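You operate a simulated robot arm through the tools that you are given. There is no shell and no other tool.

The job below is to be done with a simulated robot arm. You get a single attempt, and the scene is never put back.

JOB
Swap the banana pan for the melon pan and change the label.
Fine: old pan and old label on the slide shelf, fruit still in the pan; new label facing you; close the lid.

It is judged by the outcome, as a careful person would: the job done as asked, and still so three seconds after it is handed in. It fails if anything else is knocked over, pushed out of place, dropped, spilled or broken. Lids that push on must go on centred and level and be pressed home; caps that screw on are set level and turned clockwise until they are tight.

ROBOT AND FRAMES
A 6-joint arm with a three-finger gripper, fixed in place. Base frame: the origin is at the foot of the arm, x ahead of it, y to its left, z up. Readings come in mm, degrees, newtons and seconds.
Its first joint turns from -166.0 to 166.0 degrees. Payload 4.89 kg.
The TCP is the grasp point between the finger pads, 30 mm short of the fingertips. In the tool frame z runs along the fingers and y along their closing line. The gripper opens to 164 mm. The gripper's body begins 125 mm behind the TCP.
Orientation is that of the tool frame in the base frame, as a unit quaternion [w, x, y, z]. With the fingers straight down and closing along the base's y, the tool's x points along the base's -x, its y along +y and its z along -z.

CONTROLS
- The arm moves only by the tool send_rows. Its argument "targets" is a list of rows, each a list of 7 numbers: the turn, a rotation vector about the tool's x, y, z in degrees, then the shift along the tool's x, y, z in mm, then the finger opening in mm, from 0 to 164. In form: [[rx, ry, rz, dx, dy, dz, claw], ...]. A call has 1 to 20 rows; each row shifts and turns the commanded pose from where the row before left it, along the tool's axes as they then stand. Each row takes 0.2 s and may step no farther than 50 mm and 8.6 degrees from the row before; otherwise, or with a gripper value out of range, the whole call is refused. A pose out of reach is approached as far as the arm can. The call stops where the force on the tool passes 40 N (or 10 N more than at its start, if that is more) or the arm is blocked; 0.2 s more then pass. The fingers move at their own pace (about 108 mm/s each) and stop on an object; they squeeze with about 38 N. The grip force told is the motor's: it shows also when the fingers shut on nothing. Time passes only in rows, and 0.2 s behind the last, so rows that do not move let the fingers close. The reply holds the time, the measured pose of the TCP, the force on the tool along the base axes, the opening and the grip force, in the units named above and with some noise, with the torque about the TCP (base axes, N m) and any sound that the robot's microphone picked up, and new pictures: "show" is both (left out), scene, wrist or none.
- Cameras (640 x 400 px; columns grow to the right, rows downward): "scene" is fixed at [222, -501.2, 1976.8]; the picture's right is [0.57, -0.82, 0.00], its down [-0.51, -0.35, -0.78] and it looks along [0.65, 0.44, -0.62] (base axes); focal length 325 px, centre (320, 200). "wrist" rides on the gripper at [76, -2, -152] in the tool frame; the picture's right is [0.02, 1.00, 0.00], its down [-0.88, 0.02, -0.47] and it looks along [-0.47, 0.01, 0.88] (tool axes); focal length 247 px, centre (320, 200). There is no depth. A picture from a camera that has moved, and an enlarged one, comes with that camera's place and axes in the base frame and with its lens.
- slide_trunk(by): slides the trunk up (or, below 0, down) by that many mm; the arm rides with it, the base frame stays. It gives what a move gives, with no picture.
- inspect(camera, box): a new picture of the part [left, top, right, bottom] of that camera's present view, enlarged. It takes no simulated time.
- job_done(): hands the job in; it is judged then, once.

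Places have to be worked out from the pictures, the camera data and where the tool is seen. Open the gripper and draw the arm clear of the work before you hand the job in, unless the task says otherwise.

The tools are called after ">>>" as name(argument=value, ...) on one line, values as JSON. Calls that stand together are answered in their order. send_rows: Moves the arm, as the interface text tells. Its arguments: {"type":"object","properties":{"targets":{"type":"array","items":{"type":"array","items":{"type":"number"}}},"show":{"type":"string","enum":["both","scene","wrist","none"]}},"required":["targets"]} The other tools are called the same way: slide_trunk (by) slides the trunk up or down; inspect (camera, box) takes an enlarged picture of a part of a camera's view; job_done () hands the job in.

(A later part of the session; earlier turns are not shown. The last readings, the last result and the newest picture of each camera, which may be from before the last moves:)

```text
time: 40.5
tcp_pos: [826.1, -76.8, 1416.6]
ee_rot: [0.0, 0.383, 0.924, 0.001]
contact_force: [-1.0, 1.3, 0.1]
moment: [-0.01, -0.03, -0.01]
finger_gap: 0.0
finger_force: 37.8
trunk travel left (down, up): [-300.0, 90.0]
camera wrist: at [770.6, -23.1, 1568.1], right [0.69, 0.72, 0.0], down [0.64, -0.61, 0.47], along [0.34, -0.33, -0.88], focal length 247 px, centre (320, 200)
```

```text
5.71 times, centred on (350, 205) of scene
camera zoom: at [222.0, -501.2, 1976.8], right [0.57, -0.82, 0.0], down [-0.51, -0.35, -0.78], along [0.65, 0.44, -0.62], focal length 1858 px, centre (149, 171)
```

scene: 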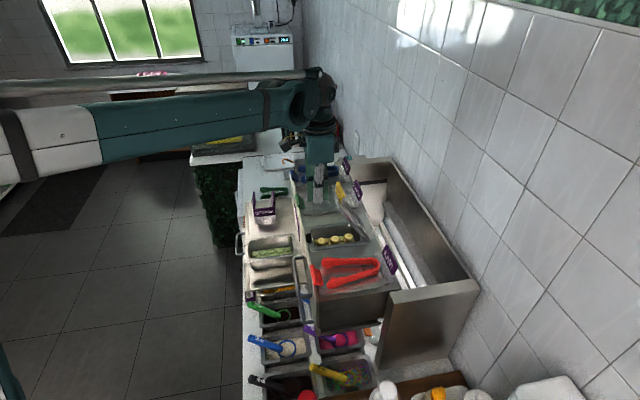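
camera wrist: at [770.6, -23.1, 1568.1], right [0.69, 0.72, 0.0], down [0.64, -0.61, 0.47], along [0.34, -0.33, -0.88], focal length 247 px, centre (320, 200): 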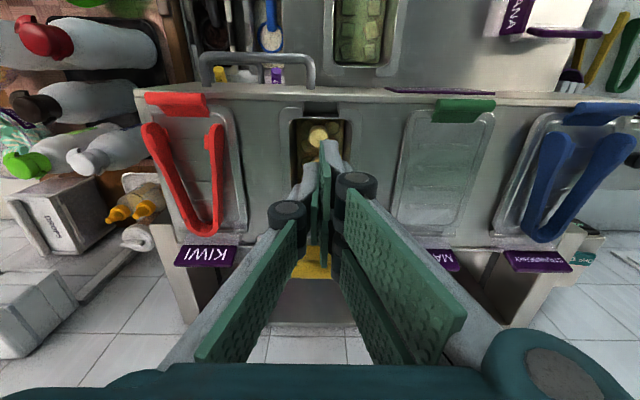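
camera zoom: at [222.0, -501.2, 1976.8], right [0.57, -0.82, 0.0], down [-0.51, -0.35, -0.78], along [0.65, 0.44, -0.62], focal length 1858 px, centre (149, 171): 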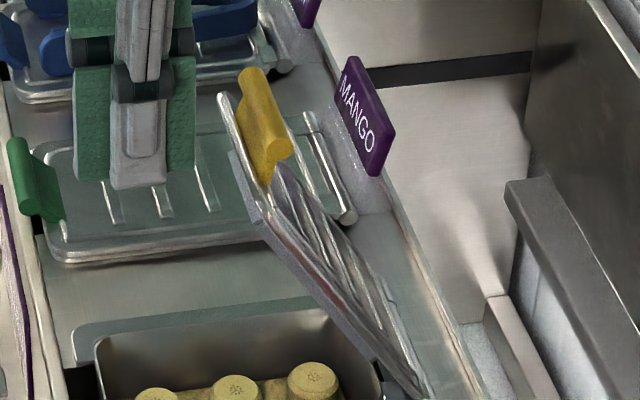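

I push the lid backward from its underside, watching the force.

>>> send_rows(targets=[[0, 0, 0, -15, 0, 0, 0], [0, 0, 0, -15, 0, 0, 0], [0, 0, 0, -12, 0, 0, 0], [0, 0, 0, -12, 0, 0, 0], [0, 0, 0, -12, 0, 0, 0], [0, 0, 0, -12, 0, 0, 0], [0, 0, 0, -12, 0, 0, 0], [0, 0, 0, -12, 0, 0, 0], [0, 0, 0, -12, 0, 0, 0], [0, 0, 0, 0, 0, 0, 0]], show="both")

>>> inspect(camera="scene", box=[310, 160, 410, 240])

```text
time: 42.7
tcp_pos: [905.8, -157.8, 1415.6]
ee_rot: [-0.001, 0.383, 0.924, 0.0]
contact_force: [0.4, -1.1, -0.7]
moment: [0.06, 0.06, -0.02]
finger_gap: 0.0
finger_force: 38.5
trunk travel left (down, up): [-300.0, 90.0]
camera wrist: at [850.6, -103.8, 1567.8], right [0.69, 0.72, 0.0], down [0.64, -0.61, 0.47], along [0.34, -0.33, -0.88], focal length 247 px, centre (320, 200)
```

scene: 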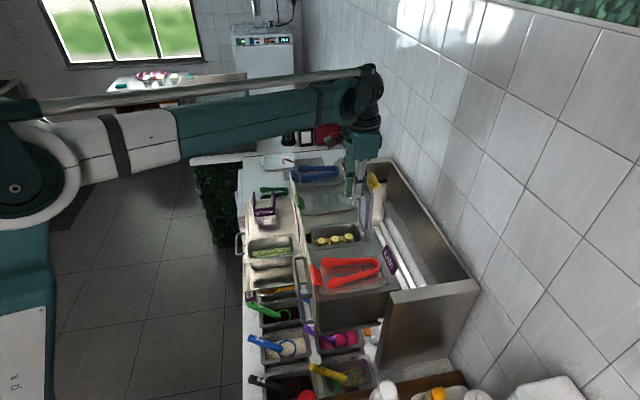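
wrist: 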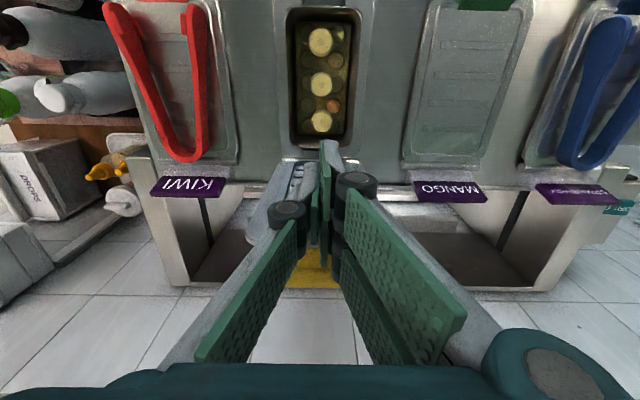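

```text
5.00 times, centred on (360, 200) of scene
camera zoom: at [222.0, -501.2, 1976.8], right [0.57, -0.82, 0.0], down [-0.51, -0.35, -0.78], along [0.65, 0.44, -0.62], focal length 1625 px, centre (120, 200)
```

zoom: 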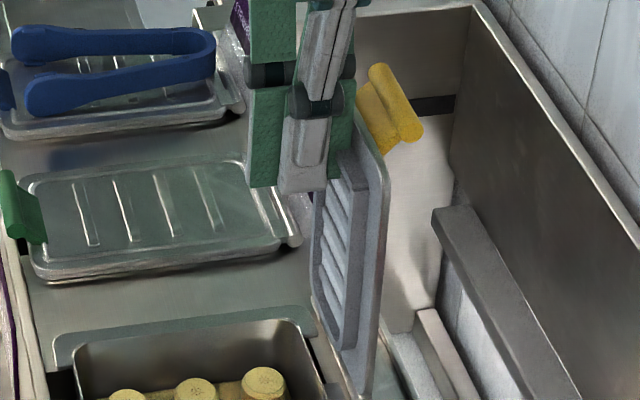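

The lid is now about vertical. I lower the fingertips and push gently further back to find its stop and get more clearance.

>>> send_rows(targets=[[0, 0, 0, 0, 0, 25, 0], [0, 0, 0, 0, 0, 25, 0], [0, 0, 0, -8, 0, 0, 0], [0, 0, 0, -8, 0, 0, 0], [0, 0, 0, -8, 0, 0, 0], [0, 0, 0, 0, 0, 0, 0]], show="both")

>>> inspect(camera="scene", box=[310, 160, 410, 240])

```text
time: 44.1
tcp_pos: [923.7, -175.3, 1366.1]
ee_rot: [0.0, 0.383, 0.924, 0.001]
contact_force: [-0.8, 0.3, 0.4]
moment: [-0.1, -0.11, -0.01]
finger_gap: 0.1
finger_force: 38.5
trunk travel left (down, up): [-300.0, 90.0]
camera wrist: at [866.9, -121.0, 1518.2], right [0.69, 0.72, 0.0], down [0.64, -0.61, 0.47], along [0.34, -0.33, -0.88], focal length 247 px, centre (320, 200)
```

scene: 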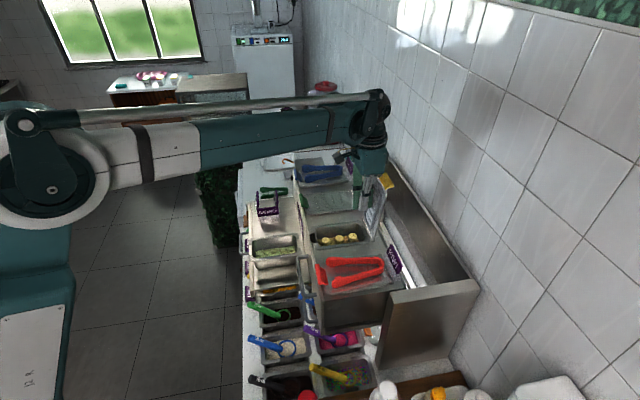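
wrist: 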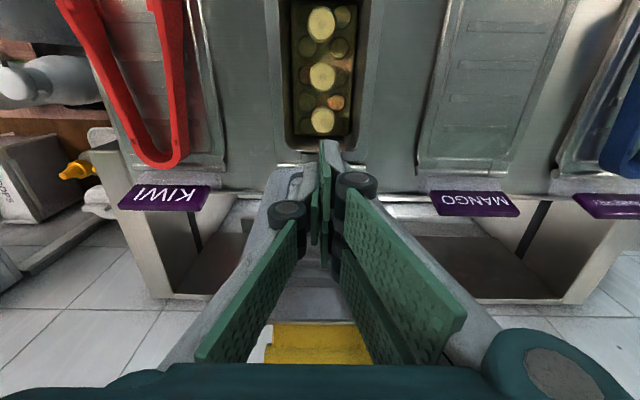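

```text
5.00 times, centred on (360, 200) of scene
camera zoom: at [222.0, -501.2, 1976.8], right [0.57, -0.82, 0.0], down [-0.51, -0.35, -0.78], along [0.65, 0.44, -0.62], focal length 1625 px, centre (120, 200)
```

zoom: 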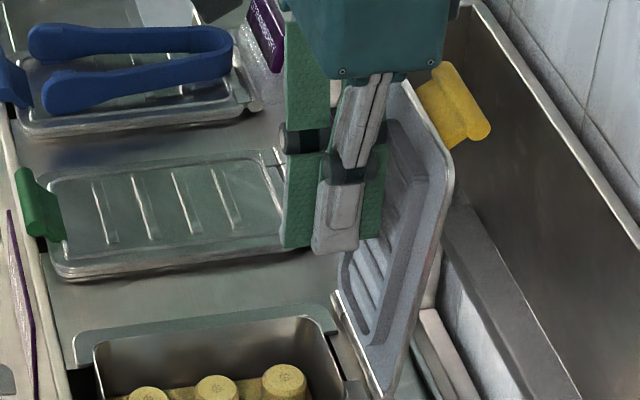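

The scene picture seems slightly shifted compared with before, so I compare the same zoom boxes as at the start to check that nothing else has moved.

>>> inspect(camera="scene", box=[220, 130, 420, 255])

>>> inspect(camera="scene", box=[220, 230, 420, 355])

>>> inspect(camera="scene", box=[220, 300, 420, 400])

```text
3.20 times, centred on (320, 192) of scene
camera zoom: at [222.0, -501.2, 1976.8], right [0.57, -0.82, 0.0], down [-0.51, -0.35, -0.78], along [0.65, 0.44, -0.62], focal length 1040 px, centre (320, 224)
```

zoom: 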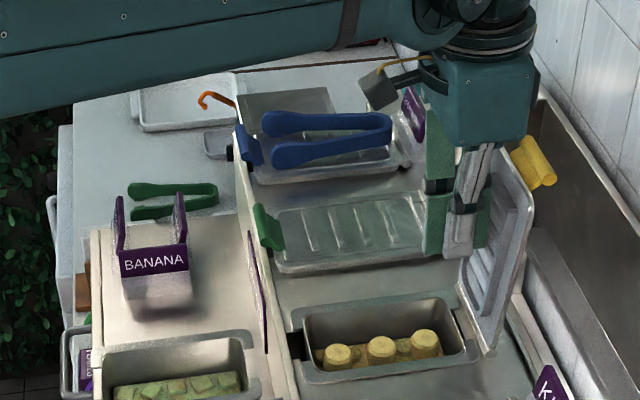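

```text
3.20 times, centred on (320, 292) of scene
camera zoom: at [222.0, -501.2, 1976.8], right [0.57, -0.82, 0.0], down [-0.51, -0.35, -0.78], along [0.65, 0.44, -0.62], focal length 1040 px, centre (320, -96)
```

zoom: 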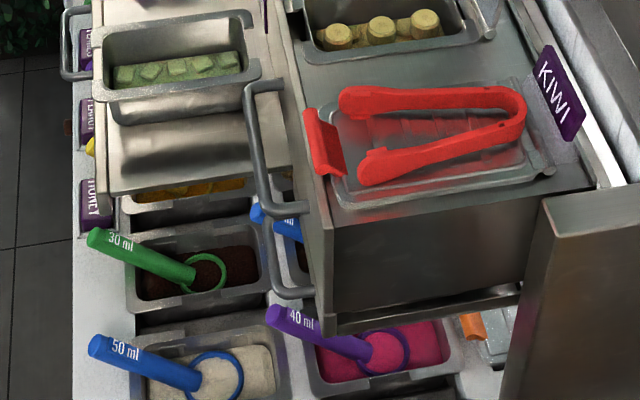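

```text
3.20 times, centred on (320, 350) of scene
camera zoom: at [222.0, -501.2, 1976.8], right [0.57, -0.82, 0.0], down [-0.51, -0.35, -0.78], along [0.65, 0.44, -0.62], focal length 1040 px, centre (320, -280)
```

zoom: 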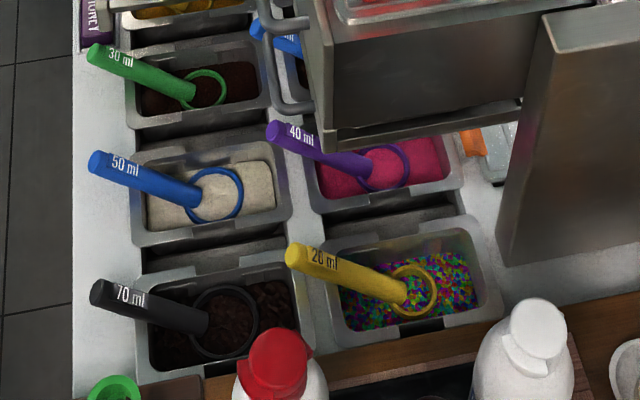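

The whole chilled unit with its slide shelf has slid back about 12 mm on its rails (lid stop reached); everything on it rode along and the topping pans didn't move. I note that and will pull it back later. Now I back off from the lid, rise, and turn the tool so the fingers close lengthwise over the banana pan.

>>> send_rows(targets=[[0, 0, 0, 20, 0, 0, 0], [0, 0, 0, 20, 0, 0, 0], [0, 0, 0, 0, 0, -40, 0], [0, 0, 0, 0, 0, -40, 0], [0, 0, 0, 0, 0, -40, 0], [0, 0, 0, 0, 0, -40, 0], [0, 0, 0, 20, 0, 0, 0], [0, 0, 0, 20, 0, 0, 0], [0, 0, -8.18, 0, 0, 0, 164], [0, 0, -8.18, 0, 0, 0, 164], [0, 0, -8.18, 0, 0, 0, 164], [0, 0, -8.18, 0, 0, 0, 164], [0, 0, -8.18, 0, 0, 0, 164], [0, 0, -8.18, 0, 0, 0, 164], [0, 0, -8.18, 0, 0, 0, 164], [0, 0, -8.18, 0, 0, 0, 164], [0, 0, -8.18, 0, 0, 0, 164], [0, 0, -8.18, 0, 0, 0, 164], [0, 0, -8.2, 0, 0, 0, 164]], show="both")

>>> inspect(camera="wrist", box=[160, 20, 480, 220])

>>> inspect(camera="scene", box=[300, 160, 420, 260])

```text
time: 48.1
tcp_pos: [866.9, -118.9, 1526.3]
ee_rot: [0.001, -0.384, 0.924, -0.001]
contact_force: [0.3, 0.4, -0.5]
moment: [-0.01, -0.02, 0.0]
finger_gap: 163.8
finger_force: 0.0
trunk travel left (down, up): [-300.0, 90.0]
camera wrist: at [813.9, -172.2, 1678.4], right [-0.72, 0.69, 0.0], down [0.61, 0.64, 0.47], along [0.33, 0.34, -0.88], focal length 247 px, centre (320, 200)
```

scene: 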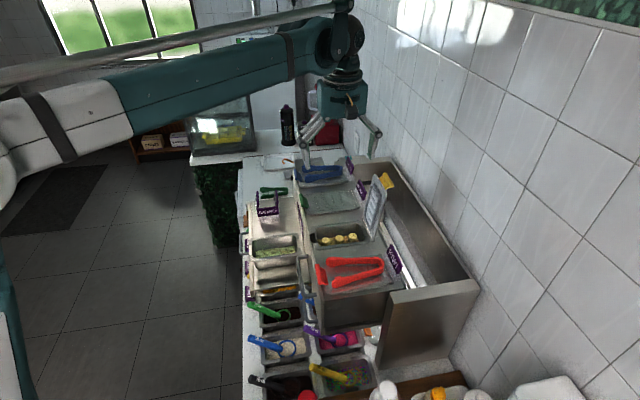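
wrist: 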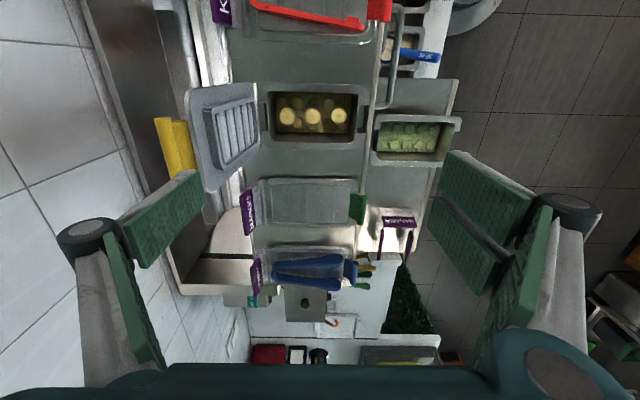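

```text
2.00 times, centred on (320, 120) of wrist
camera zoom: at [813.9, -172.2, 1678.4], right [-0.72, 0.69, 0.0], down [0.61, 0.64, 0.47], along [0.33, 0.34, -0.88], focal length 494 px, centre (320, 360)
```

zoom: 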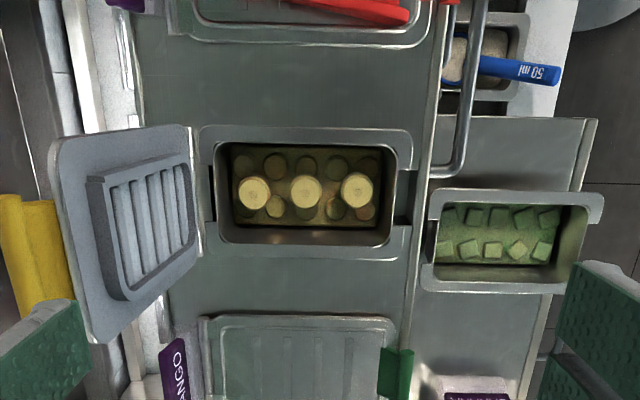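

```text
4.00 times, centred on (360, 210) of scene
camera zoom: at [222.0, -501.2, 1976.8], right [0.57, -0.82, 0.0], down [-0.51, -0.35, -0.78], along [0.65, 0.44, -0.62], focal length 1300 px, centre (160, 160)
```

zoom: 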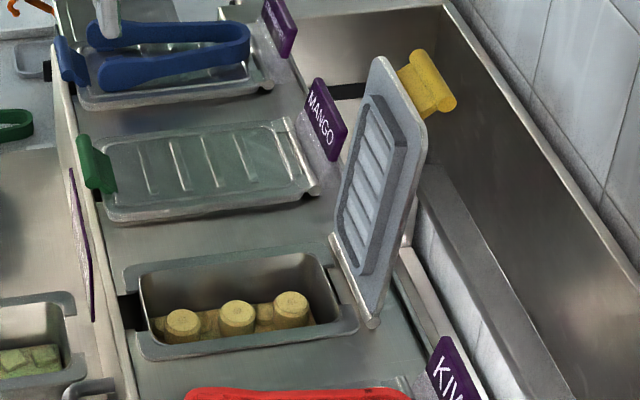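

The lid stands open at its stop (about 108°) and the pan is fully exposed with its end notches. I lower to look closely at both notches, especially the back one near the hinge.

>>> send_rows(targets=[[0, 0, 0, 0, 6, 35, 120], [0, 0, 0, 0, 6, 35, 120], [0, 0, 0, 0, 0, 35, 120], [0, 0, 0, 0, 0, 35, 120], [0, 0, 0, 0, 0, 0, 120]], show="both")

>>> inspect(camera="wrist", box=[200, 60, 440, 210])

>>> inspect(camera="wrist", box=[220, 80, 320, 180])

>>> inspect(camera="wrist", box=[340, 80, 440, 180])

```text
time: 49.3
tcp_pos: [858.5, -109.6, 1386.5]
ee_rot: [0.0, -0.383, 0.924, 0.001]
contact_force: [1.6, -0.8, -0.5]
moment: [0.04, 0.1, 0.01]
finger_gap: 120.0
finger_force: 0.2
trunk travel left (down, up): [-300.0, 90.0]
camera wrist: at [805.3, -164.1, 1538.9], right [-0.72, 0.69, 0.0], down [0.61, 0.64, 0.47], along [0.33, 0.34, -0.88], focal length 247 px, centre (320, 200)
```

scene: 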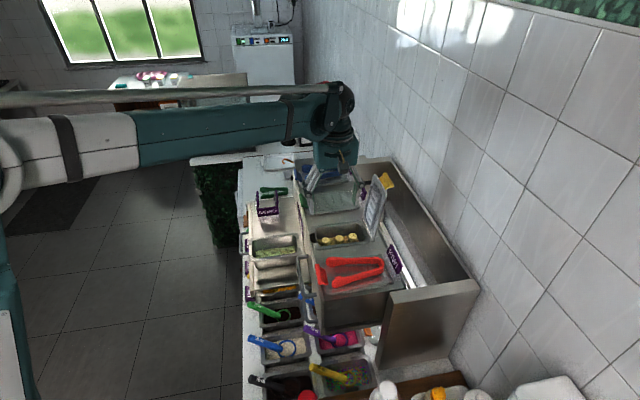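
wrist: 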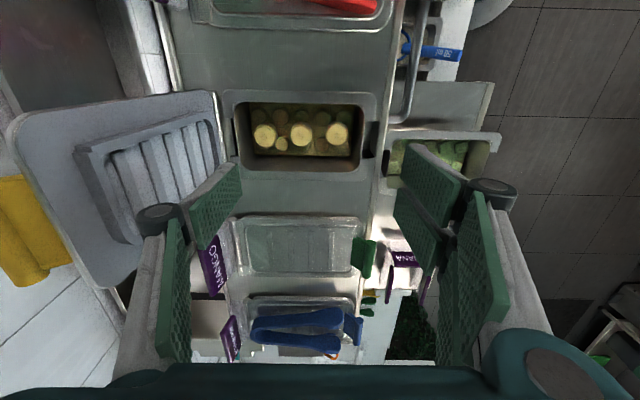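

```text
2.67 times, centred on (320, 135) of wrist
camera zoom: at [805.3, -164.1, 1538.9], right [-0.72, 0.69, 0.0], down [0.61, 0.64, 0.47], along [0.33, 0.34, -0.88], focal length 659 px, centre (320, 373)
```

zoom: 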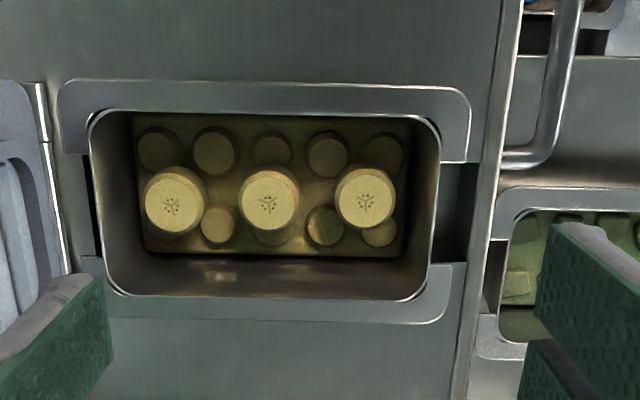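

```text
4.00 times, centred on (270, 130) of wrist
camera zoom: at [805.3, -164.1, 1538.9], right [-0.72, 0.69, 0.0], down [0.61, 0.64, 0.47], along [0.33, 0.34, -0.88], focal length 988 px, centre (520, 480)
```

zoom: 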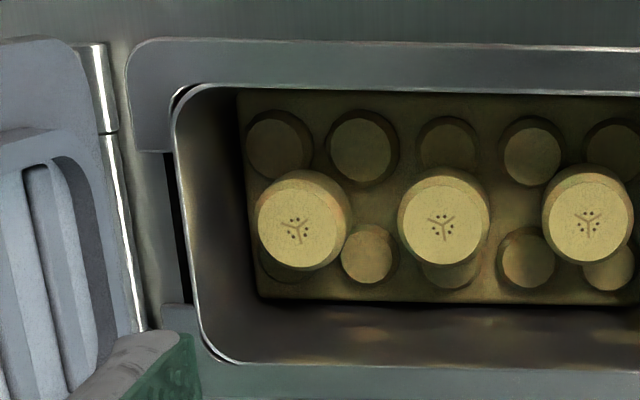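

```text
4.00 times, centred on (390, 130) of wrist
camera zoom: at [805.3, -164.1, 1538.9], right [-0.72, 0.69, 0.0], down [0.61, 0.64, 0.47], along [0.33, 0.34, -0.88], focal length 988 px, centre (40, 480)
```

zoom: 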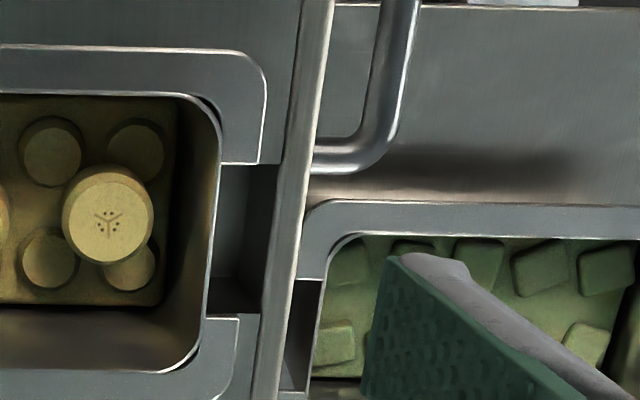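

The front notch has a deep cutout but the back notch has almost no room, so a lengthwise grip won't work. The pan's flange has a turned-down lip (about 6 mm) resting on the cabinet top, so I'll grip it across its width at mid-length (U≈528, F≈-708), balanced and level; I turn the tool back for that.

>>> send_rows(targets=[[0, 0, 8.18, 0, 0, 0, 150], [0, 0, 8.18, 0, 0, 0, 150], [0, 0, 8.18, 0, 0, 0, 150], [0, 0, 8.18, 0, 0, 0, 150], [0, 0, 8.18, 0, 0, 0, 150], [0, 0, 8.18, 0, 0, 0, 150], [0, 0, 8.18, 0, 0, 0, 150], [0, 0, 8.18, 0, 0, 0, 150], [0, 0, 8.18, 0, 0, 0, 150], [0, 0, 8.18, 0, 0, 0, 150], [0, 0, 8.2, 0, 0, 0, 150], [0, 0, 0, -22.5, -1.6, 0, 150], [0, 0, 0, 0, 0, 30, 150], [0, 0, 0, 0, 0, 0, 150]], show="both")

>>> inspect(camera="wrist", box=[200, 60, 440, 210])

>>> inspect(camera="scene", box=[300, 205, 380, 260])

```text
time: 52.3
tcp_pos: [872.3, -128.0, 1354.5]
ee_rot: [-0.001, 0.383, 0.924, 0.0]
contact_force: [0.4, 0.3, -0.5]
moment: [0.09, 0.09, 0.01]
finger_gap: 150.1
finger_force: 0.1
trunk travel left (down, up): [-300.0, 90.0]
camera wrist: at [817.7, -74.2, 1507.4], right [0.69, 0.72, 0.0], down [0.64, -0.61, 0.47], along [0.34, -0.33, -0.88], focal length 247 px, centre (320, 200)
```

scene: 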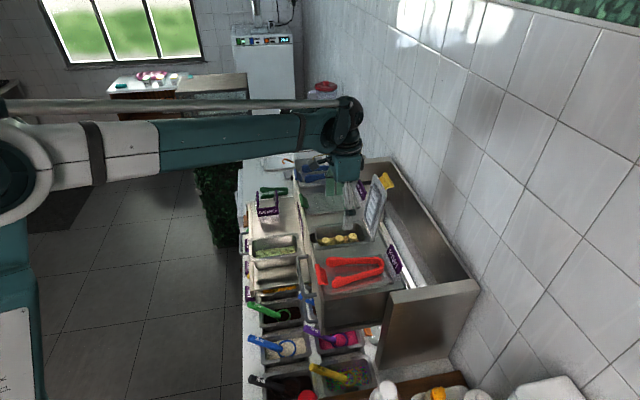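
wrist: 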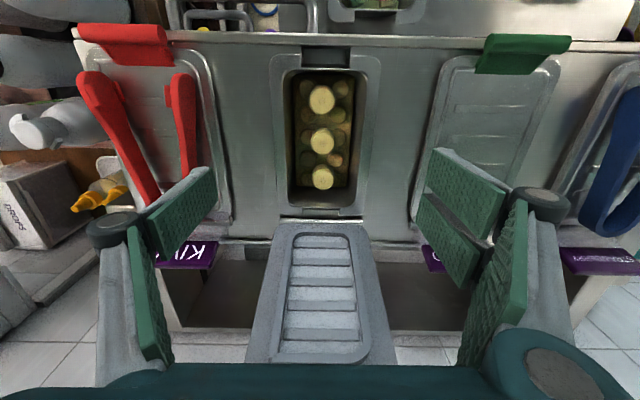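

```text
2.67 times, centred on (320, 135) of wrist
camera zoom: at [817.7, -74.2, 1507.4], right [0.69, 0.72, 0.0], down [0.64, -0.61, 0.47], along [0.34, -0.33, -0.88], focal length 659 px, centre (320, 373)
```

zoom: 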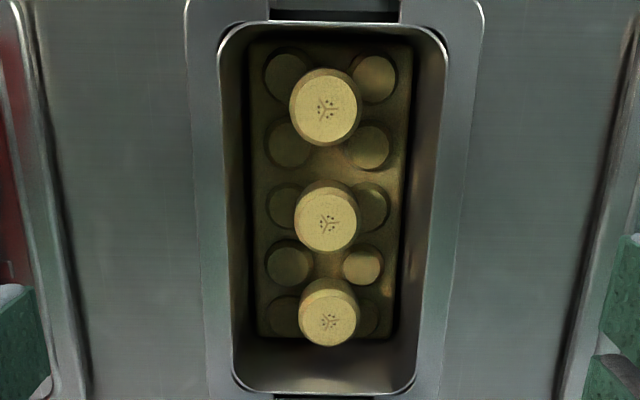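

```text
7.27 times, centred on (340, 232) of scene
camera zoom: at [222.0, -501.2, 1976.8], right [0.57, -0.82, 0.0], down [-0.51, -0.35, -0.78], along [0.65, 0.44, -0.62], focal length 2364 px, centre (174, -36)
```

zoom: 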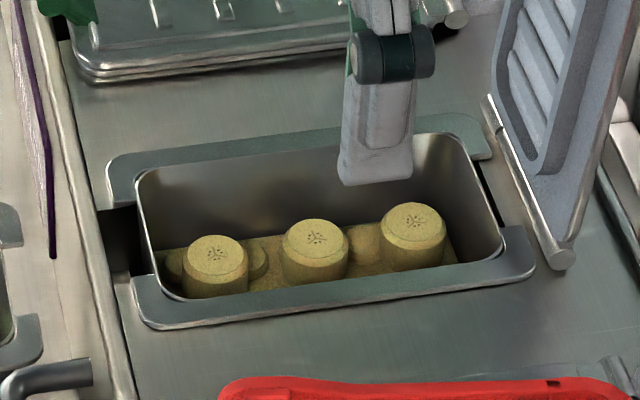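

The pan flange is a thin (≈4 mm) plate lying on the cabinet top. I centre over it (U≈530) and lower beside it in stages, planning to feel the cabinet top with the fingertips first.

>>> send_rows(targets=[[0, 0, 0, 0, 3, 35, 150], [0, 0, 0, 0, 0, 30, 150], [0, 0, 0, 0, 0, 0, 150]], show="both")

>>> inspect(camera="wrist", box=[160, 60, 480, 260])

>>> inspect(camera="scene", box=[300, 205, 380, 260])

```text
time: 53.1
tcp_pos: [875.0, -124.4, 1291.8]
ee_rot: [-0.001, 0.383, 0.924, 0.0]
contact_force: [-0.4, 0.0, -0.5]
moment: [0.0, 0.11, 0.01]
finger_gap: 150.3
finger_force: 0.1
trunk travel left (down, up): [-300.0, 90.0]
camera wrist: at [820.4, -70.4, 1443.8], right [0.69, 0.72, 0.0], down [0.64, -0.61, 0.47], along [0.34, -0.33, -0.88], focal length 247 px, centre (320, 200)
```

scene: 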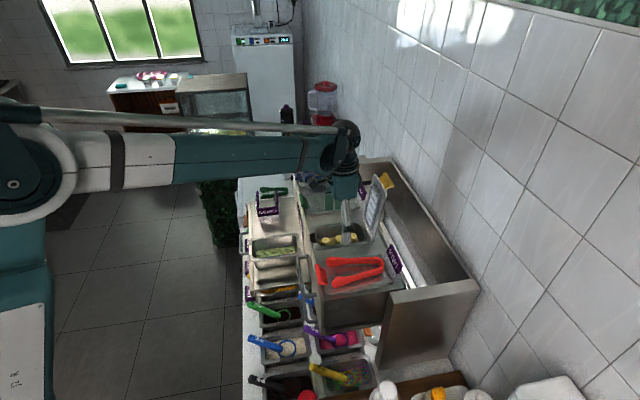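
wrist: 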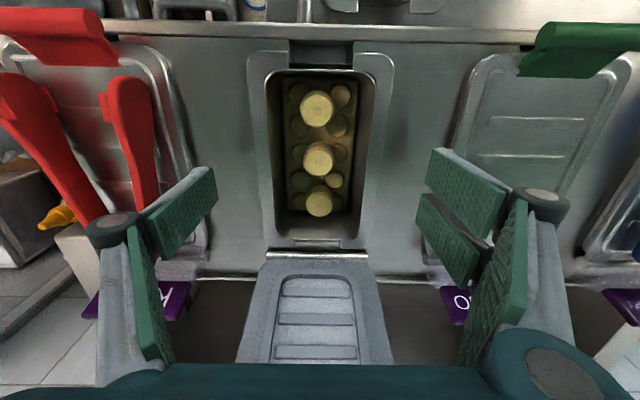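

```text
2.00 times, centred on (320, 160) of wrist
camera zoom: at [820.4, -70.4, 1443.8], right [0.69, 0.72, 0.0], down [0.64, -0.61, 0.47], along [0.34, -0.33, -0.88], focal length 494 px, centre (320, 280)
```

zoom: 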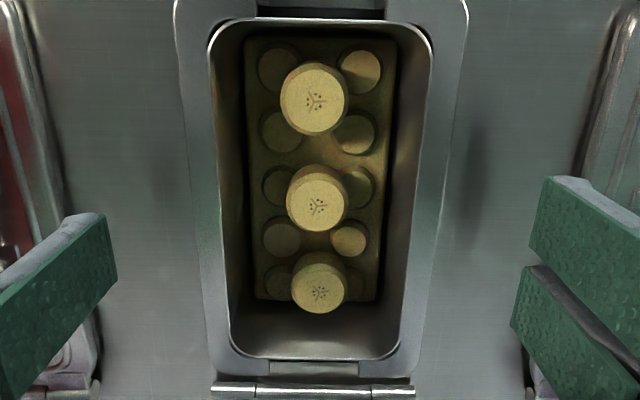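

```text
7.27 times, centred on (340, 232) of scene
camera zoom: at [222.0, -501.2, 1976.8], right [0.57, -0.82, 0.0], down [-0.51, -0.35, -0.78], along [0.65, 0.44, -0.62], focal length 2364 px, centre (174, -36)
```

zoom: 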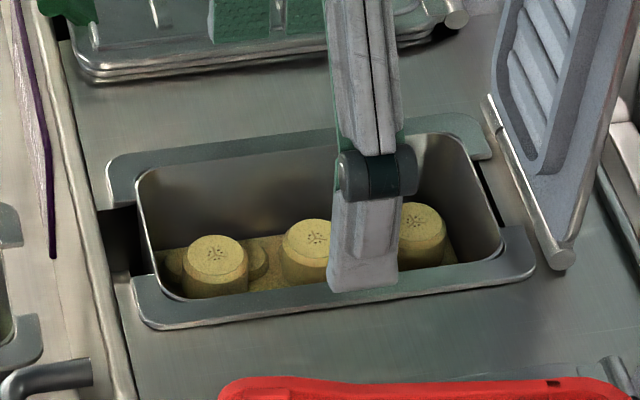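

Fingers straddle the pan evenly at mid-length. I lower in small steps to feel for the cabinet top.

>>> send_rows(targets=[[0, 0, 0, 0, 0, 12, 150], [0, 0, 0, 0, 0, 3, 150], [0, 0, 0, 0, 0, 2, 150], [0, 0, 0, 0, 0, 0, 150]], show="scene")

>>> inspect(camera="scene", box=[300, 205, 380, 260])

```text
time: 54.1
tcp_pos: [874.3, -124.7, 1276.5]
ee_rot: [-0.001, 0.383, 0.924, 0.0]
contact_force: [-0.4, 0.3, 0.3]
moment: [0.0, -0.01, -0.04]
finger_gap: 150.0
finger_force: 0.1
trunk travel left (down, up): [-300.0, 90.0]
```

scene: 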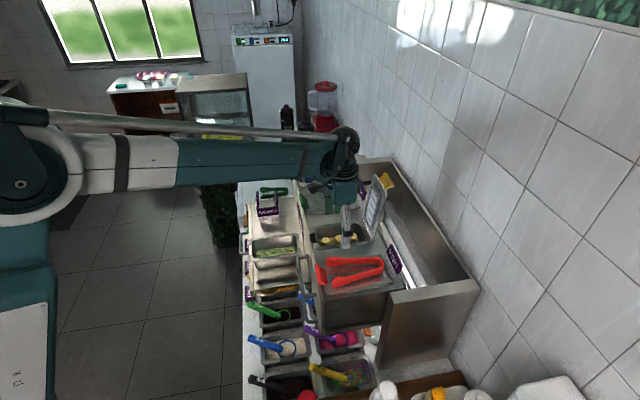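

```text
7.27 times, centred on (340, 232) of scene
camera zoom: at [222.0, -501.2, 1976.8], right [0.57, -0.82, 0.0], down [-0.51, -0.35, -0.78], along [0.65, 0.44, -0.62], focal length 2364 px, centre (174, -36)
```

zoom: 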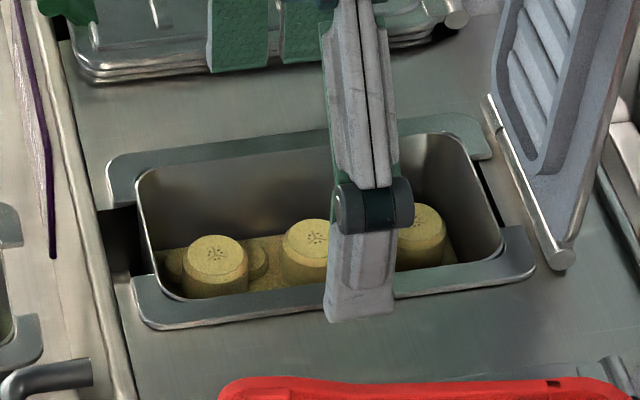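

>>> send_rows(targets=[[0, 0, 0, 0, 0, 1.5, 150], [0, 0, 0, 0, 0, 1.5, 150], [0, 0, 0, 0, 0, 0, 150]], show="none")

>>> send_rows(targets=[[0, 0, 0, 0, 0, 1, 150], [0, 0, 0, 0, 0, 1, 150], [0, 0, 0, 0, 0, 0, 150]], show="none")

```text
time: 54.9
tcp_pos: [874.0, -124.3, 1270.9]
ee_rot: [-0.001, 0.383, 0.924, 0.0]
contact_force: [0.6, -0.5, -0.3]
moment: [0.02, 0.0, -0.01]
finger_gap: 150.2
finger_force: 0.1
trunk travel left (down, up): [-300.0, 90.0]
```

```text
time: 55.7
tcp_pos: [874.9, -123.5, 1269.2]
ee_rot: [0.0, 0.382, 0.924, 0.001]
contact_force: [-0.3, 0.8, -0.9]
moment: [0.02, -0.01, -0.01]
finger_gap: 149.9
finger_force: 0.0
trunk travel left (down, up): [-300.0, 90.0]
```

No contact at Z≈1269 yet (tips ≈1239); continuing in 1 mm steps.

>>> send_rows(targets=[[0, 0, 0, 0, 0, 1, 150], [0, 0, 0, 0, 0, 0, 150]], show="none")

>>> send_rows(targets=[[0, 0, 0, 0, 0, 1, 150], [0, 0, 0, 0, 0, 0, 150]], show="scene")

>>> inspect(camera="scene", box=[320, 220, 360, 250])

```text
time: 56.3
tcp_pos: [874.8, -124.6, 1268.4]
ee_rot: [0.0, 0.382, 0.924, -0.001]
contact_force: [0.0, 0.1, 0.5]
moment: [0.02, 0.06, 0.02]
finger_gap: 150.1
finger_force: 0.2
trunk travel left (down, up): [-300.0, 90.0]
```

```text
time: 56.9
tcp_pos: [874.9, -124.3, 1267.6]
ee_rot: [0.0, 0.383, 0.924, -0.001]
contact_force: [-1.1, 0.8, -0.2]
moment: [0.01, -0.02, 0.01]
finger_gap: 150.1
finger_force: 0.1
trunk travel left (down, up): [-300.0, 90.0]
```

scene: 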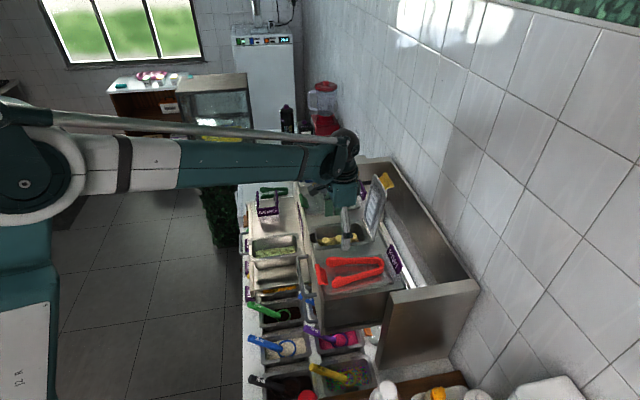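

```text
13.33 times, centred on (340, 235) of scene
camera zoom: at [222.0, -501.2, 1976.8], right [0.57, -0.82, 0.0], down [-0.51, -0.35, -0.78], along [0.65, 0.44, -0.62], focal length 4334 px, centre (53, -267)
```

zoom: 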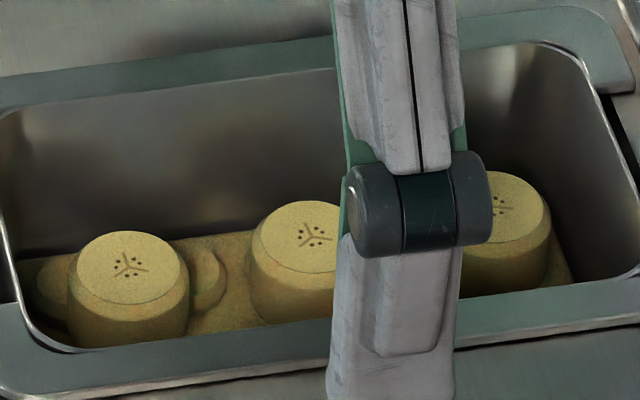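

>>> send_rows(targets=[[0, 0, 0, 0, 0, 1, 150], [0, 0, 0, 0, 0, 0, 150]], show="none")

>>> send_rows(targets=[[0, 0, 0, 0, 0, 1, 150], [0, 0, 0, 0, 0, 0, 150]], show="none")

>>> send_rows(targets=[[0, 0, 0, 0, 0, 1, 150], [0, 0, 0, 0, 0, 0, 150]], show="none")

```text
time: 57.5
tcp_pos: [874.9, -124.4, 1267.2]
ee_rot: [0.0, 0.383, 0.924, 0.0]
contact_force: [-0.4, 0.3, 0.9]
moment: [-0.01, -0.01, -0.02]
finger_gap: 149.8
finger_force: 0.0
trunk travel left (down, up): [-300.0, 90.0]
```

```text
time: 58.1
tcp_pos: [874.9, -124.9, 1266.1]
ee_rot: [0.0, 0.383, 0.924, 0.0]
contact_force: [1.2, -0.5, -0.3]
moment: [0.0, 0.02, 0.02]
finger_gap: 150.1
finger_force: 0.1
trunk travel left (down, up): [-300.0, 90.0]
```

```text
time: 58.7
tcp_pos: [874.3, -123.2, 1265.5]
ee_rot: [0.0, 0.383, 0.924, 0.0]
contact_force: [0.3, -0.8, -1.3]
moment: [0.01, 0.02, 0.0]
finger_gap: 150.0
finger_force: 0.1
trunk travel left (down, up): [-300.0, 90.0]
```

>>> send_rows(targets=[[0, 0, 0, 0, 0, 1, 150], [0, 0, 0, 0, 0, 0, 150]], show="none")

>>> send_rows(targets=[[0, 0, 0, 0, 0, 1, 150], [0, 0, 0, 0, 0, 0, 150]], show="none")

>>> send_rows(targets=[[0, 0, 0, 0, 0, 1, 150], [0, 0, 0, 0, 0, 0, 150]], show="scene")

>>> inspect(camera="scene", box=[320, 220, 360, 250])

```text
time: 59.3
tcp_pos: [874.3, -123.4, 1264.6]
ee_rot: [-0.001, 0.383, 0.924, 0.0]
contact_force: [0.7, 0.3, 0.0]
moment: [0.0, 0.0, 0.01]
finger_gap: 150.2
finger_force: 0.1
trunk travel left (down, up): [-300.0, 90.0]
```

```text
time: 59.9
tcp_pos: [873.1, -123.5, 1262.7]
ee_rot: [0.0, 0.383, 0.924, 0.0]
contact_force: [1.3, 1.1, 0.3]
moment: [-0.01, -0.01, -0.01]
finger_gap: 150.1
finger_force: 0.1
trunk travel left (down, up): [-300.0, 90.0]
```

```text
time: 60.5
tcp_pos: [873.4, -123.4, 1261.8]
ee_rot: [0.0, 0.383, 0.924, -0.001]
contact_force: [-0.2, -0.6, 0.1]
moment: [-0.02, 0.03, 0.02]
finger_gap: 149.8
finger_force: 0.0
trunk travel left (down, up): [-300.0, 90.0]
```

scene: 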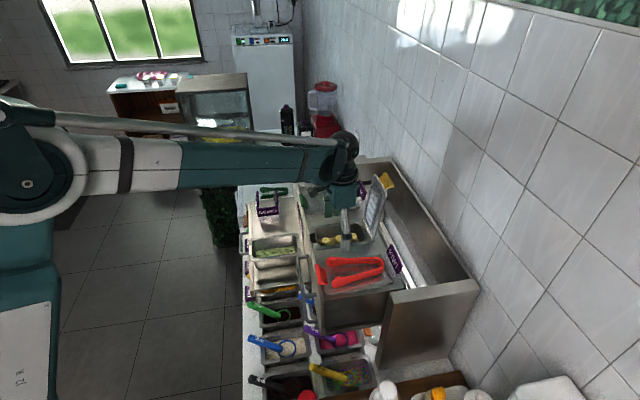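

```text
13.33 times, centred on (340, 235) of scene
camera zoom: at [222.0, -501.2, 1976.8], right [0.57, -0.82, 0.0], down [-0.51, -0.35, -0.78], along [0.65, 0.44, -0.62], focal length 4334 px, centre (53, -267)
```

zoom: 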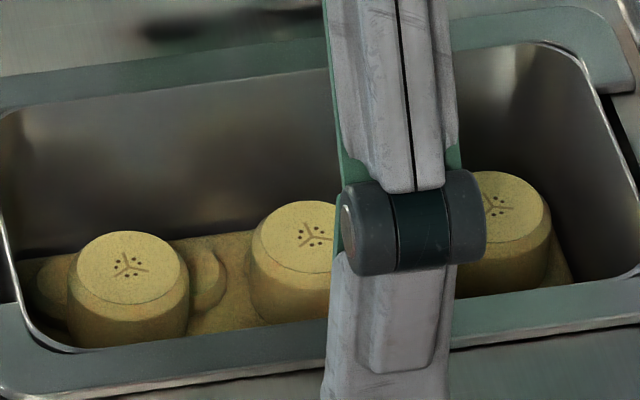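

>>> inspect(camera="scene", box=[310, 225, 370, 262])

>>> send_rows(targets=[[0, 0, 0, 0, 0, 1, 150], [0, 0, 0, 0, 0, 0, 150]], show="wrist")

>>> inspect(camera="wrist", box=[160, 60, 480, 260])

```text
10.67 times, centred on (340, 244) of scene
camera zoom: at [222.0, -501.2, 1976.8], right [0.57, -0.82, 0.0], down [-0.51, -0.35, -0.78], along [0.65, 0.44, -0.62], focal length 3468 px, centre (107, -264)
```

zoom: 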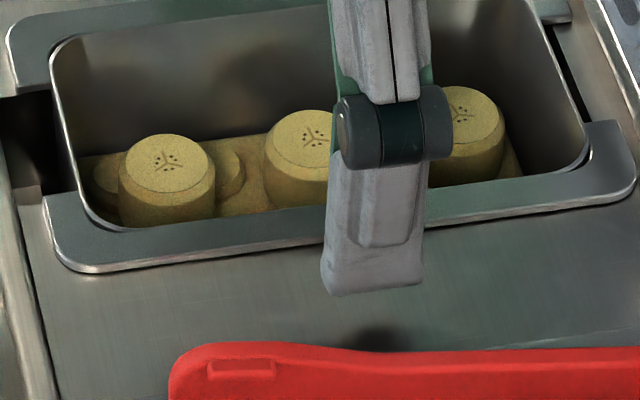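

```text
time: 61.1
tcp_pos: [874.4, -124.3, 1259.2]
ee_rot: [0.0, 0.383, 0.924, 0.0]
contact_force: [-0.4, -0.5, 0.3]
moment: [-0.04, -0.01, 0.01]
finger_gap: 149.8
finger_force: 0.0
trunk travel left (down, up): [-300.0, 90.0]
camera wrist: at [818.6, -70.0, 1412.5], right [0.69, 0.72, 0.0], down [0.64, -0.61, 0.47], along [0.34, -0.33, -0.88], focal length 247 px, centre (320, 200)
```

wrist: 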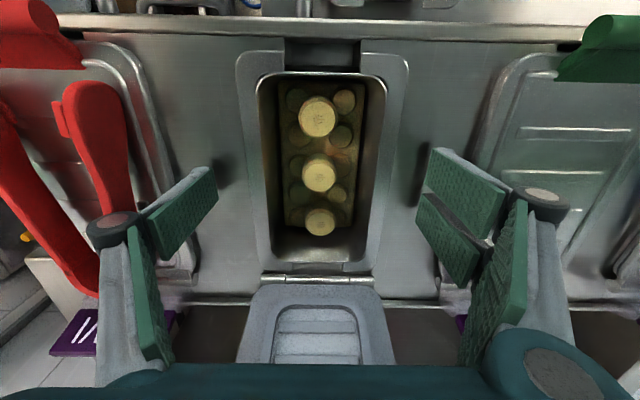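

```text
2.00 times, centred on (320, 160) of wrist
camera zoom: at [818.6, -70.0, 1412.5], right [0.69, 0.72, 0.0], down [0.64, -0.61, 0.47], along [0.34, -0.33, -0.88], focal length 494 px, centre (320, 280)
```

zoom: 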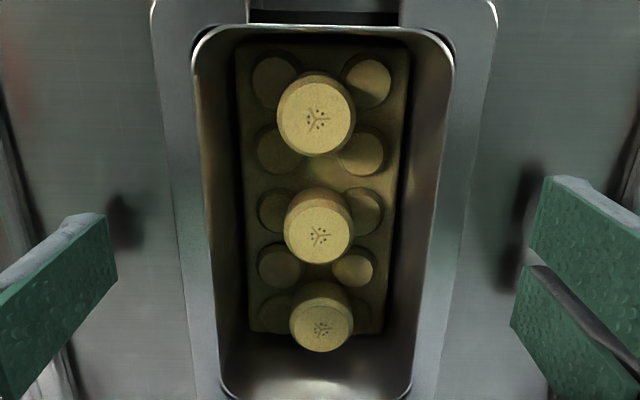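

The finger shadows still show a gap to the surface, so the cabinet top is lower than I estimated. I continue down carefully.

>>> send_rows(targets=[[0, 0, 0, 0, 0, 1.5, 150], [0, 0, 0, 0, 0, 1.5, 150], [0, 0, 0, 0, 0, 0, 150]], show="none")

>>> send_rows(targets=[[0, 0, 0, 0, 0, 1.5, 150], [0, 0, 0, 0, 0, 1.5, 150], [0, 0, 0, 0, 0, 0, 150]], show="both")

>>> inspect(camera="scene", box=[310, 225, 370, 262])

>>> inspect(camera="wrist", box=[160, 60, 480, 260])

```text
time: 61.9
tcp_pos: [873.4, -124.9, 1256.5]
ee_rot: [-0.001, 0.382, 0.924, 0.001]
contact_force: [-0.2, 0.4, 0.4]
moment: [0.02, 0.01, 0.0]
finger_gap: 150.2
finger_force: 0.0
trunk travel left (down, up): [-300.0, 90.0]
```

```text
time: 62.7
tcp_pos: [872.3, -123.9, 1253.8]
ee_rot: [-0.001, 0.383, 0.924, 0.0]
contact_force: [0.3, -0.1, 0.4]
moment: [0.01, 0.0, -0.01]
finger_gap: 150.0
finger_force: 0.0
trunk travel left (down, up): [-300.0, 90.0]
camera wrist: at [818.6, -70.4, 1406.8], right [0.69, 0.72, 0.0], down [0.64, -0.61, 0.47], along [0.34, -0.33, -0.88], focal length 247 px, centre (320, 200)
```

scene: 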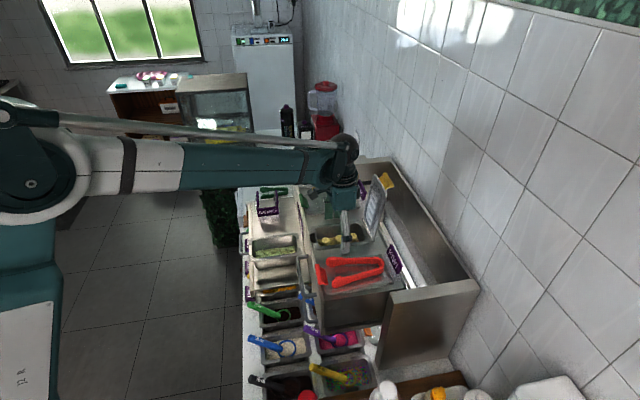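
wrist: 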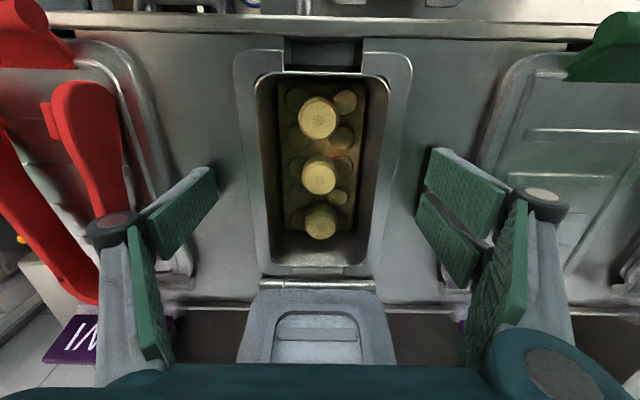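

```text
10.67 times, centred on (340, 244) of scene
camera zoom: at [222.0, -501.2, 1976.8], right [0.57, -0.82, 0.0], down [-0.51, -0.35, -0.78], along [0.65, 0.44, -0.62], focal length 3468 px, centre (107, -264)
```

zoom: 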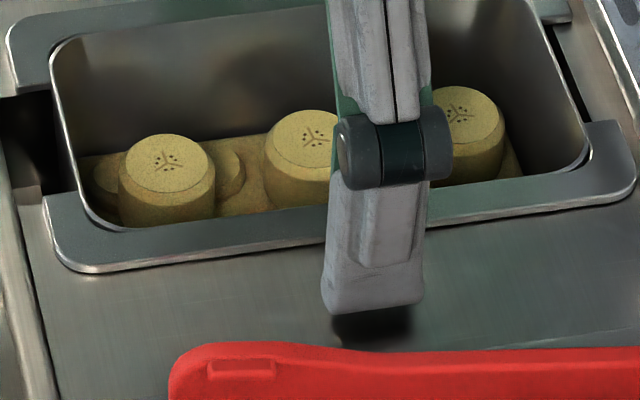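

```text
2.00 times, centred on (320, 160) of wrist
camera zoom: at [818.6, -70.4, 1406.8], right [0.69, 0.72, 0.0], down [0.64, -0.61, 0.47], along [0.34, -0.33, -0.88], focal length 494 px, centre (320, 280)
```

zoom: 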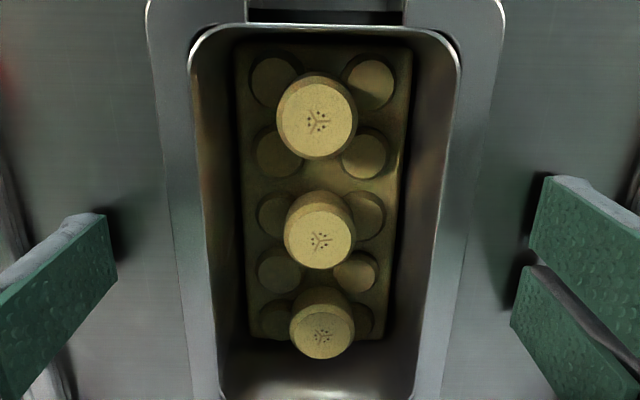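

The shadow has closed in to a few mm. Continuing in 1 mm steps to find the surface.

>>> send_rows(targets=[[0, 0, 0, 0, 0, 1, 150], [0, 0, 0, 0, 0, 0, 150]], show="none")

>>> send_rows(targets=[[0, 0, 0, 0, 0, 1, 150], [0, 0, 0, 0, 0, 0, 150]], show="none")

>>> send_rows(targets=[[0, 0, 0, 0, 0, 1, 150], [0, 0, 0, 0, 0, 0, 150]], show="none")

>>> inspect(camera="scene", box=[310, 225, 370, 262])

```text
time: 63.3
tcp_pos: [875.1, -122.9, 1253.1]
ee_rot: [-0.001, 0.382, 0.924, 0.0]
contact_force: [-0.1, 1.2, 0.2]
moment: [-0.02, -0.04, 0.0]
finger_gap: 150.1
finger_force: 0.0
trunk travel left (down, up): [-300.0, 90.0]
```

```text
time: 63.9
tcp_pos: [874.3, -124.0, 1252.2]
ee_rot: [0.0, 0.383, 0.924, 0.0]
contact_force: [0.2, -0.4, -0.9]
moment: [0.02, -0.02, 0.01]
finger_gap: 150.1
finger_force: 0.0
trunk travel left (down, up): [-300.0, 90.0]
```

```text
time: 64.5
tcp_pos: [873.8, -123.7, 1250.1]
ee_rot: [-0.001, 0.382, 0.924, 0.0]
contact_force: [0.1, 0.0, -0.1]
moment: [-0.01, -0.01, 0.0]
finger_gap: 149.8
finger_force: 0.0
trunk travel left (down, up): [-300.0, 90.0]
```

```text
10.67 times, centred on (340, 244) of scene
camera zoom: at [222.0, -501.2, 1976.8], right [0.57, -0.82, 0.0], down [-0.51, -0.35, -0.78], along [0.65, 0.44, -0.62], focal length 3468 px, centre (107, -264)
```

zoom: 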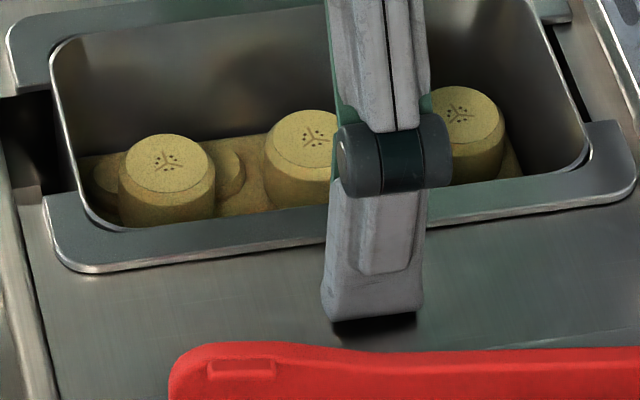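

>>> send_rows(targets=[[0, 0, 0, 0, 0, 1, 150], [0, 0, 0, 0, 0, 0, 150]], show="none")

>>> send_rows(targets=[[0, 0, 0, 0, 0, 1, 150], [0, 0, 0, 0, 0, 0, 150]], show="none")

>>> send_rows(targets=[[0, 0, 0, 0, 0, 1, 150], [0, 0, 0, 0, 0, 0, 150]], show="none")

>>> inspect(camera="scene", box=[310, 225, 370, 262])

```text
time: 65.1
tcp_pos: [873.9, -124.9, 1250.8]
ee_rot: [0.0, 0.383, 0.924, 0.0]
contact_force: [0.1, 0.0, 1.2]
moment: [0.03, -0.02, -0.04]
finger_gap: 150.4
finger_force: 0.8
trunk travel left (down, up): [-300.0, 90.0]
```

```text
time: 65.7
tcp_pos: [873.0, -123.0, 1250.1]
ee_rot: [0.0, 0.382, 0.924, 0.001]
contact_force: [-2.1, 0.0, 7.3]
moment: [0.12, -0.14, -0.08]
finger_gap: 151.1
finger_force: 1.5
trunk travel left (down, up): [-300.0, 90.0]
```

```text
time: 66.3
tcp_pos: [872.7, -124.8, 1251.3]
ee_rot: [0.0, 0.383, 0.924, 0.0]
contact_force: [-2.1, -3.7, 39.0]
moment: [-0.49, 0.74, 0.11]
finger_gap: 150.4
finger_force: 23.3
trunk travel left (down, up): [-300.0, 90.0]
```

```text
10.67 times, centred on (340, 244) of scene
camera zoom: at [222.0, -501.2, 1976.8], right [0.57, -0.82, 0.0], down [-0.51, -0.35, -0.78], along [0.65, 0.44, -0.62], focal length 3468 px, centre (107, -264)
```

zoom: 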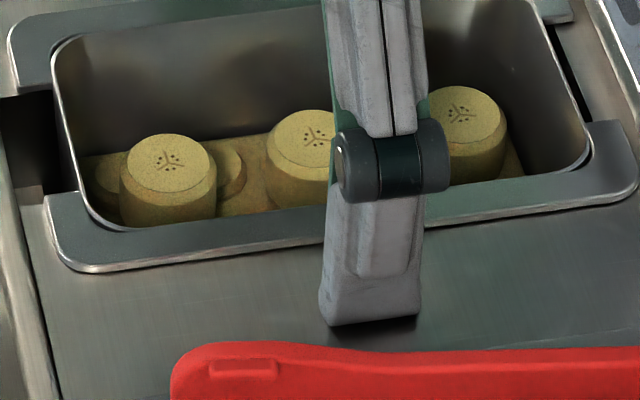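

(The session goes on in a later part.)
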